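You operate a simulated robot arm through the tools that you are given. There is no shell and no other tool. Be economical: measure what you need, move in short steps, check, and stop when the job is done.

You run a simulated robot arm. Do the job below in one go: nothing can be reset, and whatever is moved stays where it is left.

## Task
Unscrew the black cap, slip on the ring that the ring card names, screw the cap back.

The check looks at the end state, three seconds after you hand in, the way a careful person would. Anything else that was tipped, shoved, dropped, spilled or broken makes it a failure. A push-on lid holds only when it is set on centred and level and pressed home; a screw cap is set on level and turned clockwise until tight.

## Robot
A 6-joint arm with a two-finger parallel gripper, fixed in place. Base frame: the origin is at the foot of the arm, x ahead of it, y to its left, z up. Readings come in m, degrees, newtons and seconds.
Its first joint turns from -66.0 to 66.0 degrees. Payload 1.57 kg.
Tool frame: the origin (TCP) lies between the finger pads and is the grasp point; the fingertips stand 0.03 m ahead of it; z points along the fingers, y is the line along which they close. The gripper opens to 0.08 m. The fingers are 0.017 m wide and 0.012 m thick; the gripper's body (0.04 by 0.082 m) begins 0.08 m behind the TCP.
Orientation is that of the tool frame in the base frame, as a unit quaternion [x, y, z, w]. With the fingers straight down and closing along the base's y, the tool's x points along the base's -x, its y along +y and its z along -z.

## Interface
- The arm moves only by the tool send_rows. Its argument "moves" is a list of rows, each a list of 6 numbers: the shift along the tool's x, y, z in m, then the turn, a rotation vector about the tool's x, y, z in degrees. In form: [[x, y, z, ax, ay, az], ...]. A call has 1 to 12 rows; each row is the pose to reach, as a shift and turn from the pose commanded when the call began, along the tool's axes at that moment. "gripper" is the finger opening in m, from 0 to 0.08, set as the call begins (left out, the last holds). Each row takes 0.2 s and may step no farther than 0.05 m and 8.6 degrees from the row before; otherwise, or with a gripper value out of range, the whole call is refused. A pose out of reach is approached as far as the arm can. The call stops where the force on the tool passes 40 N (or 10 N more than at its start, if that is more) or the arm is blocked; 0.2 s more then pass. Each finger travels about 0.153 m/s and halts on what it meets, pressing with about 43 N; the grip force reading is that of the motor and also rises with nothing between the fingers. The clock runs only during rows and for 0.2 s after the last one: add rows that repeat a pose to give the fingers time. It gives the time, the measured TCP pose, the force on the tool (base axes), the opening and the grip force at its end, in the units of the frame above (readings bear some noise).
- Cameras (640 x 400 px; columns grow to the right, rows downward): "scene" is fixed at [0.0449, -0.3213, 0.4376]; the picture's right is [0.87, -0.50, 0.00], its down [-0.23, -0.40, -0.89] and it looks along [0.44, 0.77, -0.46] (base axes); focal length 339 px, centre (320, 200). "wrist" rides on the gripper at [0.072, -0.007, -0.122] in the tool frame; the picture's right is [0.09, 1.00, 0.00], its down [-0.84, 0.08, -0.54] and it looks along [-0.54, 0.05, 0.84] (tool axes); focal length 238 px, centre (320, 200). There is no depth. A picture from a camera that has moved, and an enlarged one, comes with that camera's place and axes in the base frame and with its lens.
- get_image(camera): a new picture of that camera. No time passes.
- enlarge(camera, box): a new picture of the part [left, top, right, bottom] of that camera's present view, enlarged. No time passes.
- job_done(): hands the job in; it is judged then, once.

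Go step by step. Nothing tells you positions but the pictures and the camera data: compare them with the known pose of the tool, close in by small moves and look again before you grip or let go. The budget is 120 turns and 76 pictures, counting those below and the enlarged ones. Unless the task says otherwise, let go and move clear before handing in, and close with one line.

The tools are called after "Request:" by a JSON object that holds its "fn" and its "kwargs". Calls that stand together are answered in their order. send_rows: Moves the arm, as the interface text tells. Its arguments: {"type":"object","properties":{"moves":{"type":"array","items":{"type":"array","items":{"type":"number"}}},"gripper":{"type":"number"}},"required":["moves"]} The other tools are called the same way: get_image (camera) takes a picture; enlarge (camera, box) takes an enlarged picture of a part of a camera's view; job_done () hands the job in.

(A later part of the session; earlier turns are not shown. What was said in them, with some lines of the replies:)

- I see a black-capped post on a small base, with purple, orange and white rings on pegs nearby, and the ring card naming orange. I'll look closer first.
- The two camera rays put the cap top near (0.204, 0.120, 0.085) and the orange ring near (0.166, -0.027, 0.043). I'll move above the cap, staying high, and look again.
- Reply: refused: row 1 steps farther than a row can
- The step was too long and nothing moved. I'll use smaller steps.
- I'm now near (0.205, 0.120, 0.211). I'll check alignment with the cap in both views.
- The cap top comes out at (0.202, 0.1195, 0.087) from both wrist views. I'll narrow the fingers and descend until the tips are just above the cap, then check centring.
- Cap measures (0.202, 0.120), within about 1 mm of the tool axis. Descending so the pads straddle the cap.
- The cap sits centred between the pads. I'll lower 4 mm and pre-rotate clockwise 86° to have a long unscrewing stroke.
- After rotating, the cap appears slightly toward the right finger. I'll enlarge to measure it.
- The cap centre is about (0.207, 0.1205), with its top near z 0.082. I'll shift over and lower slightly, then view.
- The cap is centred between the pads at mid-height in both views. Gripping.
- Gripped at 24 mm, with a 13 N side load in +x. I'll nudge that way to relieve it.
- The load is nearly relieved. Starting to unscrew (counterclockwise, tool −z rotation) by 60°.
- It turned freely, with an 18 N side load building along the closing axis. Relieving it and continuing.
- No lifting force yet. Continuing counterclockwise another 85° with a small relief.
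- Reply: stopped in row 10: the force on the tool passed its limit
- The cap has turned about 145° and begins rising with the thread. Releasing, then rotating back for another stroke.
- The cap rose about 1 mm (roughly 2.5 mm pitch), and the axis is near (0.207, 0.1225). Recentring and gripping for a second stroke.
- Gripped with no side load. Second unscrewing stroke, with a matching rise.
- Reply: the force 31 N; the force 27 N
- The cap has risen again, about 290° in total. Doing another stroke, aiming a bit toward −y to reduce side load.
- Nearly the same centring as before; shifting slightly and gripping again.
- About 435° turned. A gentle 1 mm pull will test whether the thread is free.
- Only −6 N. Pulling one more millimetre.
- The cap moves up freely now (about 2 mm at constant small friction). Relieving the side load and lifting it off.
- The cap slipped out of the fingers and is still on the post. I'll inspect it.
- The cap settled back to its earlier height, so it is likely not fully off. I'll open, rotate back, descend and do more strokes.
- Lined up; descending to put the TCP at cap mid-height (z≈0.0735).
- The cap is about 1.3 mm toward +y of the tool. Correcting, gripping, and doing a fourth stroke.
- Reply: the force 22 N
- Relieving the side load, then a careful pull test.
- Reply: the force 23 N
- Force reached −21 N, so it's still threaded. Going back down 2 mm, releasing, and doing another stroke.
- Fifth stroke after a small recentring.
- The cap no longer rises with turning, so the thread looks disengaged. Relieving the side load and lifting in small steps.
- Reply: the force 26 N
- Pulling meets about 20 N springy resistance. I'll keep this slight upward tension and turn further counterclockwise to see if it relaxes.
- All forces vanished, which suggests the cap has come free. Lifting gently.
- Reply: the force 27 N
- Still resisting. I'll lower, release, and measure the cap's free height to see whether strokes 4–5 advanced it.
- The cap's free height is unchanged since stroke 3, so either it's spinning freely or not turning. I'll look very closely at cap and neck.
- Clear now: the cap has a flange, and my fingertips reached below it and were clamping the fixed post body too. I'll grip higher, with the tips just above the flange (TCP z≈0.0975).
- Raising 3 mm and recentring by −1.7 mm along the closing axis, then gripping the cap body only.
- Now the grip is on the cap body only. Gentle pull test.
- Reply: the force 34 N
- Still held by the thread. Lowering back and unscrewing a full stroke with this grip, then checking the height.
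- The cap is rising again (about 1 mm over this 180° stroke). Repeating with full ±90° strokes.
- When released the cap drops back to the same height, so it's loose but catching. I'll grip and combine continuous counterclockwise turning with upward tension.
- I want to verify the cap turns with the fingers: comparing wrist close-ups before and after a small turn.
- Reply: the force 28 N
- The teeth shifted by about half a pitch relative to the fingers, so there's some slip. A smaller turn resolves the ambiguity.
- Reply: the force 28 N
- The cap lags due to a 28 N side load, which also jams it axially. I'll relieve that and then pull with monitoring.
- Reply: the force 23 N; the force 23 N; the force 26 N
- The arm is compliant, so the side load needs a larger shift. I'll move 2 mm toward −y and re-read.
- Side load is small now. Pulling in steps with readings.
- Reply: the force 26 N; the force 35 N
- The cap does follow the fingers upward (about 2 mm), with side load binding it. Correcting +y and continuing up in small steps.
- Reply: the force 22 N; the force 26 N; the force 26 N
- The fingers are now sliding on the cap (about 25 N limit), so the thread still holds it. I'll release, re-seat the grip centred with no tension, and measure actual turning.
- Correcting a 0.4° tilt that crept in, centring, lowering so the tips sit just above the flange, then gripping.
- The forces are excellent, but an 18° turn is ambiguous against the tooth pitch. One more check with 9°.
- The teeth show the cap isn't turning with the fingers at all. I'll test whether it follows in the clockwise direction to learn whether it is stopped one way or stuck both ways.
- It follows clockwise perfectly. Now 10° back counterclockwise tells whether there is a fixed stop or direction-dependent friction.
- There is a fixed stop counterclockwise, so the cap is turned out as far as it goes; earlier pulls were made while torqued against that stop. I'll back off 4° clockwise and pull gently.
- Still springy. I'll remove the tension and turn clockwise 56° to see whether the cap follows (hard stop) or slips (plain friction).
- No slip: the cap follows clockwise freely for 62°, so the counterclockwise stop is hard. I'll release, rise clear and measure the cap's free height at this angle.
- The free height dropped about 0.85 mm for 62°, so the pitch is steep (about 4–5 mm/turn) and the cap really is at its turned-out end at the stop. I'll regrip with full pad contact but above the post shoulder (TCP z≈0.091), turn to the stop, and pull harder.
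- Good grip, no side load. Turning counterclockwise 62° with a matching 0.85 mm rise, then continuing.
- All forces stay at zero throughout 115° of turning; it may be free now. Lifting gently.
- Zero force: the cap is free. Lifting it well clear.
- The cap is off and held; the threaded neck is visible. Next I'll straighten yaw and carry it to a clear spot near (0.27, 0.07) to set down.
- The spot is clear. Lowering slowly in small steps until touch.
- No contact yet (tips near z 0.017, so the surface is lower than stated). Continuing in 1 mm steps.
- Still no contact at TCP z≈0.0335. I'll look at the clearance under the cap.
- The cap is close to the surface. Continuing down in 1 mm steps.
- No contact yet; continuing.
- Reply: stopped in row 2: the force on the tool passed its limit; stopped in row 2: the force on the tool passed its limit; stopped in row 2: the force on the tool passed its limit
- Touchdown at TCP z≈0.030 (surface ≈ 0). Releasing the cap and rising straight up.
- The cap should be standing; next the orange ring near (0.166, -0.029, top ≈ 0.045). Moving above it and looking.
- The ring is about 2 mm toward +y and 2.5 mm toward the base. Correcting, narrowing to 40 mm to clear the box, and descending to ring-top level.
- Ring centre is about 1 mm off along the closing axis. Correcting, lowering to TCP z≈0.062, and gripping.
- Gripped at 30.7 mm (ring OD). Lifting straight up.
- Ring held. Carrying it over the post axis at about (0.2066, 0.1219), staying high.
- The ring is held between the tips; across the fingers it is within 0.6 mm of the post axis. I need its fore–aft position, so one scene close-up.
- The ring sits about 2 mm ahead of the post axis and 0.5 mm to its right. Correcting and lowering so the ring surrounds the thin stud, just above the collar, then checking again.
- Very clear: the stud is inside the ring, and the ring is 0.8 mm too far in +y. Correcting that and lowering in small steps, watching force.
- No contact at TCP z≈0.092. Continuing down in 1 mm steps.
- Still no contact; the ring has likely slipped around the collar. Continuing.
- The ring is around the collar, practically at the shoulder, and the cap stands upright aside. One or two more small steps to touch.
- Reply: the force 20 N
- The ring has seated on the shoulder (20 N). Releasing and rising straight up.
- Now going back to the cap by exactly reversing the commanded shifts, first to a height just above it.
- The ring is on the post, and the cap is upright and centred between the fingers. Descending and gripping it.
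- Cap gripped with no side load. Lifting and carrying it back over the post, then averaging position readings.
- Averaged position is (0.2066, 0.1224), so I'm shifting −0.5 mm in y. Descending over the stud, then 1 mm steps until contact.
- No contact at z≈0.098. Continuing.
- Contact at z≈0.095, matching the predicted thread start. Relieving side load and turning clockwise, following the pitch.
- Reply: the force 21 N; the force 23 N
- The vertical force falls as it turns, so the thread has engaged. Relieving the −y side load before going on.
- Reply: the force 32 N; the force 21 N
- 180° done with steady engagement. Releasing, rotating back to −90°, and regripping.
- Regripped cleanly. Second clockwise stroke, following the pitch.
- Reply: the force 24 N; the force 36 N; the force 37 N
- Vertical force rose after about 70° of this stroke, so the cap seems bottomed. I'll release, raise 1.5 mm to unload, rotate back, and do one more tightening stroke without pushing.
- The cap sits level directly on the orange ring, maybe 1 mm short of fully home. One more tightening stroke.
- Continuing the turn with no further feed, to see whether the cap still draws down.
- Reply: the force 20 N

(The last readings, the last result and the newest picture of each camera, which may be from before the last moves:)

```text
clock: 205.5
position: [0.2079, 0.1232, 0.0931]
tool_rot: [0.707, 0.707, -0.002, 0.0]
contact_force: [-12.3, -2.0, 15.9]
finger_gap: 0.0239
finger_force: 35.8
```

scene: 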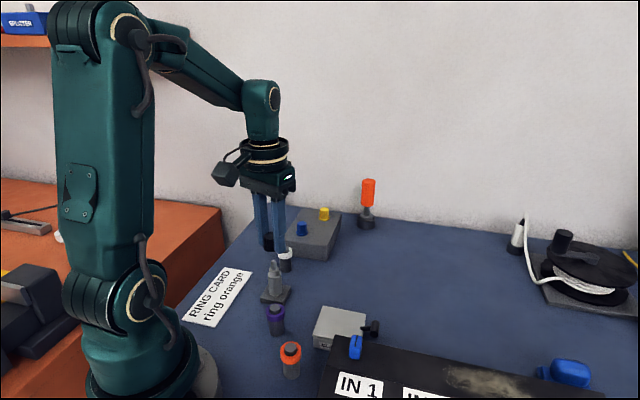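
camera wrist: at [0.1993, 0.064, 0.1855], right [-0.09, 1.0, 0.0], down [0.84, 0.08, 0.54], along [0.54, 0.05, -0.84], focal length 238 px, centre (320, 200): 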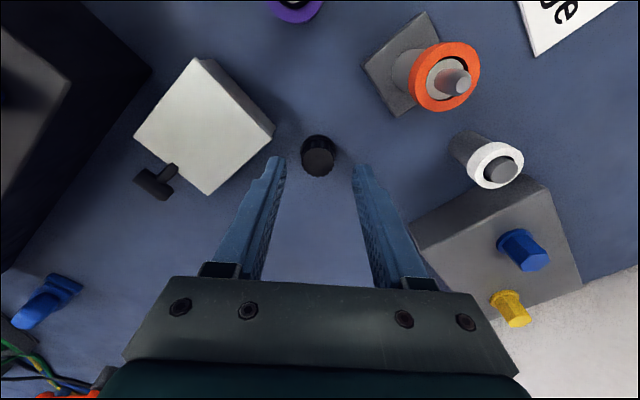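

It no longer draws down, so it seems tight. One final confirming stroke: release, unload, rotate back, regrip.

Request:
{"fn": "send_rows", "kwargs": {"moves": [[0, 0, 0, 0, 0, 0], [0, 0, 0, 0, 0, 0]], "gripper": 0.045}}

Request:
{"fn": "send_rows", "kwargs": {"moves": [[0, 0, 0, 0, 0, -8.5], [0, 0, 0, 0, 0, -17], [0, 0, 0, 0, 0, -25.5], [0, 0, 0, 0, 0, -34], [0, 0, 0, 0, 0, -42.5], [0, 0, 0, 0, 0, -51], [0, 0, 0, 0, 0, -59.5], [0, 0, 0, 0, 0, -68], [0, 0, 0, 0, 0, -76.5], [0, 0, 0, 0, 0, -85], [0, 0, 0, 0, 0, -90]]}}

Request:
{"fn": "send_rows", "kwargs": {"moves": [[0, 0, 0, 0, 0, -8.5], [0, 0, 0, 0, 0, -17], [0, 0, 0, 0, 0, -25.5], [0, 0, 0, 0, 0, -34], [0, 0, 0, 0, 0, -42.5], [0, 0, 0, 0, 0, -51], [0, 0, 0, 0, 0, -59.5], [0, 0, 0, 0, 0, -68], [0, 0, 0, 0, 0, -76.5], [0, 0, 0, 0, 0, -85], [0, 0, 0, 0, 0, -90], [0, 0, 0, 0, 0, -90]]}}

Request:
{"fn": "send_rows", "kwargs": {"moves": [[0, 0, 0, 0, 0, 0], [0, 0, 0, 0, 0, 0], [0, 0, 0, 0, 0, 0]], "gripper": 0.0}}

Request:
{"fn": "send_rows", "kwargs": {"moves": [[0, 0, 0, 0, 0, 6], [0, 0, 0, 0, 0, 12], [0, 0, 0, 0, 0, 18], [0, 0, 0, 0, 0, 24], [0, 0, 0, 0, 0, 30], [0, 0, 0, 0, 0, 36], [0, 0, 0, 0, 0, 42], [0, 0, 0, 0, 0, 48], [0, 0, 0, 0, 0, 54], [0, 0, 0, 0, 0, 60]]}}

Request:
{"fn": "send_rows", "kwargs": {"moves": [[0, 0, 0, 0, 0, 6], [0, 0, 0, 0, 0, 12], [0, 0, 0, 0, 0, 18], [0, 0, 0, 0, 0, 24], [0, 0, 0, 0, 0, 30], [0, 0, 0, 0, 0, 36], [0, 0, 0, 0, 0, 42], [0, 0, 0, 0, 0, 48], [0, 0, 0, 0, 0, 54], [0, 0, 0, 0, 0, 60]]}}

```text
clock: 206.1
position: [0.2075, 0.1225, 0.091]
tool_rot: [0.706, 0.708, -0.001, 0.001]
contact_force: [-0.8, 0.2, 0.4]
finger_gap: 0.0452
finger_force: 0.1
```

```text
clock: 208.5
position: [0.2075, 0.1222, 0.0932]
tool_rot: [-0.001, 1.0, -0.002, -0.001]
contact_force: [-0.7, 1.1, -0.5]
finger_gap: 0.0449
finger_force: 0.0
```

```text
clock: 211.1
position: [0.207, 0.1219, 0.0924]
tool_rot: [0.709, -0.705, 0.001, 0.001]
contact_force: [-0.5, -0.6, 0.2]
finger_gap: 0.0448
finger_force: 0.0
```

```text
clock: 211.9
position: [0.2062, 0.124, 0.0921]
tool_rot: [0.708, -0.706, 0.0, 0.002]
contact_force: [-2.9, 1.9, 3.8]
finger_gap: 0.0238
finger_force: 35.9
```

```text
clock: 214.1
position: [0.2076, 0.1226, 0.0924]
tool_rot: [-0.258, 0.966, -0.002, 0.001]
contact_force: [15.1, -8.4, 1.4]
finger_gap: 0.0238
finger_force: 35.8
```

```text
clock: 216.3
position: [0.2065, 0.1223, 0.0923]
tool_rot: [0.26, 0.966, -0.003, 0.0]
contact_force: [2.1, -7.3, 2.9]
finger_gap: 0.0239
finger_force: 35.5
```

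Vertical force stays constant with no feed over 120°, so the cap is tight and the fingers just slip. Releasing, moving clear, and taking the last picture.

Request:
{"fn": "send_rows", "kwargs": {"moves": [[0, 0, 0, 0, 0, 0], [0, 0, 0, 0, 0, 0], [0, 0, -0.02, 0, 0, 0], [0, 0, -0.05, 0, 0, 0], [0, 0, -0.08, 0, 0, 0], [0, 0, -0.08, 0, 0, 0]], "gripper": 0.045}}

Request:
{"fn": "enlarge", "kwargs": {"camera": "scene", "box": [244, 236, 304, 296]}}

```text
clock: 217.7
position: [0.2064, 0.1209, 0.1727]
tool_rot: [0.258, 0.966, -0.002, 0.001]
contact_force: [-0.5, 0.1, -0.5]
finger_gap: 0.0449
finger_force: 0.0
```

```text
6.67 times, centred on (274, 266) of scene
camera zoom: at [0.0449, -0.3213, 0.4376], right [0.87, -0.5, 0.0], down [-0.23, -0.4, -0.89], along [0.44, 0.77, -0.46], focal length 2258 px, centre (627, -240)
```

zoom: 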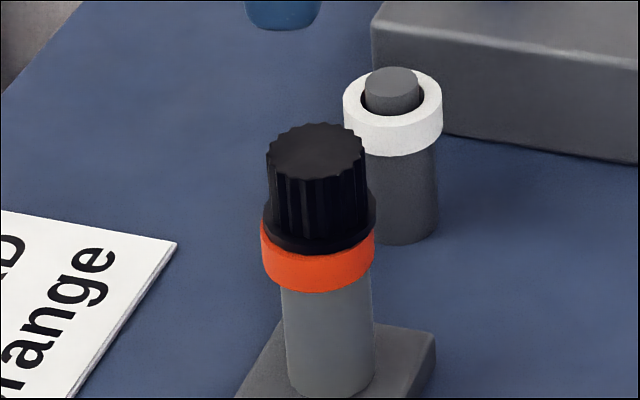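

Cap is level on the ring and within about 0.4 mm of its original tight height; others are undisturbed. To be sure, I'll do one more check-tighten with a grip 2.5 mm higher, away from the ring.

Request:
{"fn": "send_rows", "kwargs": {"moves": [[0, 0, 0, 0, 0, -8.5], [0, 0, 0, 0, 0, -17], [0, 0, 0, 0, 0, -25.5], [0, 0, 0, 0, 0, -34], [0, 0, 0, 0, 0, -42.5], [0, 0, 0, 0, 0, -51], [0, 0, 0, 0, 0, -59.5], [0, 0, 0, 0, 0, -68], [0, 0, 0, 0, 0, -76.5], [0, 0, 0, 0, 0, -85], [0, 0, 0, 0, 0, -90], [0, 0, 0, 0, 0, -95]]}}

Request:
{"fn": "send_rows", "kwargs": {"moves": [[0, 0, 0, 0, 0, -8.5], [0, 0, 0, 0, 0, -17], [0, 0, 0, 0, 0, -25], [0, 0, 0.03, 0, 0, -25], [0, 0, 0.055, 0, 0, -25], [0, 0, 0.07, 0, 0, -25], [0, 0, 0.0775, 0, 0, -25], [0, 0, 0.0775, 0, 0, -25]]}}

Request:
{"fn": "send_rows", "kwargs": {"moves": [[0, 0, 0, 0, 0, 0], [0, 0, 0, 0, 0, 0], [0, 0, 0, 0, 0, 0]], "gripper": 0.0}}

Request:
{"fn": "send_rows", "kwargs": {"moves": [[0, 0, 0, 0, 0, 6], [0, 0, 0, 0, 0, 12], [0, 0, 0, 0, 0, 18], [0, 0, 0, 0, 0, 24], [0, 0, 0, 0, 0, 30], [0, 0, 0, 0, 0, 36], [0, 0, 0, 0, 0, 42], [0, 0, 0, 0, 0, 48], [0, 0, 0, 0, 0, 54], [0, 0, 0, 0, 0, 60]]}}

Request:
{"fn": "send_rows", "kwargs": {"moves": [[0, 0, 0, 0, 0, 6], [0, 0, 0, 0, 0, 12], [0, 0, 0, 0, 0, 18], [0, 0, 0, 0, 0, 24], [0, 0, 0, 0, 0, 30], [0, 0, 0, 0, 0, 36], [0, 0, 0, 0, 0, 42], [0, 0, 0, 0, 0, 48], [0, 0, 0, 0, 0, 54], [0, 0, 0, 0, 0, 60]]}}

Request:
{"fn": "send_rows", "kwargs": {"moves": [[0, 0, 0, 0, 0, 6], [0, 0, 0, 0, 0, 12], [0, 0, 0, 0, 0, 18], [0, 0, 0, 0, 0, 24], [0, 0, 0, 0, 0, 30], [0, 0, 0, 0, 0, 36], [0, 0, 0, 0, 0, 42], [0, 0, 0, 0, 0, 48], [0, 0, 0, 0, 0, 54], [0, 0, 0, 0, 0, 60]]}}

```text
clock: 220.3
position: [0.2066, 0.1225, 0.171]
tool_rot: [-0.539, 0.842, -0.001, -0.001]
contact_force: [-0.5, -0.4, 0.1]
finger_gap: 0.0451
finger_force: 0.0
```

```text
clock: 222.1
position: [0.2075, 0.1209, 0.095]
tool_rot: [0.708, -0.706, 0.002, 0.001]
contact_force: [0.5, -0.4, -0.1]
finger_gap: 0.045
finger_force: 0.2
```

```text
clock: 222.9
position: [0.207, 0.1225, 0.0946]
tool_rot: [0.708, -0.707, 0.002, 0.001]
contact_force: [2.1, -1.8, 0.0]
finger_gap: 0.0236
finger_force: 35.4
```

```text
clock: 225.1
position: [0.2077, 0.123, 0.0936]
tool_rot: [-0.259, 0.966, -0.002, -0.001]
contact_force: [10.0, -10.4, 4.1]
finger_gap: 0.0236
finger_force: 35.6
```

```text
clock: 227.3
position: [0.2062, 0.1214, 0.0945]
tool_rot: [0.258, 0.966, -0.002, 0.0]
contact_force: [-3.4, -12.9, 1.2]
finger_gap: 0.0234
finger_force: 35.7
```

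```text
clock: 229.5
position: [0.207, 0.1226, 0.0938]
tool_rot: [0.707, 0.707, -0.001, 0.001]
contact_force: [-8.9, -2.7, 0.1]
finger_gap: 0.0233
finger_force: 36.1
```

No vertical draw at all over 180°: the cap is tight. Releasing and moving clear.

Request:
{"fn": "send_rows", "kwargs": {"moves": [[0, 0, 0, 0, 0, 0], [0, 0, 0, 0, 0, 0], [0, 0, -0.02, 0, 0, 0], [0, 0, -0.05, 0, 0, 0], [0, 0, -0.08, 0, 0, 0], [0, 0, -0.08, 0, 0, 0]], "gripper": 0.045}}

Request:
{"fn": "job_done", "kwargs": {}}

```text
clock: 230.9
position: [0.2086, 0.1234, 0.1753]
tool_rot: [0.707, 0.708, -0.001, 0.001]
contact_force: [0.2, -1.2, 0.3]
finger_gap: 0.045
finger_force: 0.1
```

```text
The job is handed in.
```

The orange ring is on the post and the black cap is screwed back over it, level and turned clockwise until it stopped drawing down; by the last picture its top was about 0.4 mm above where it started, close to the measuring error.
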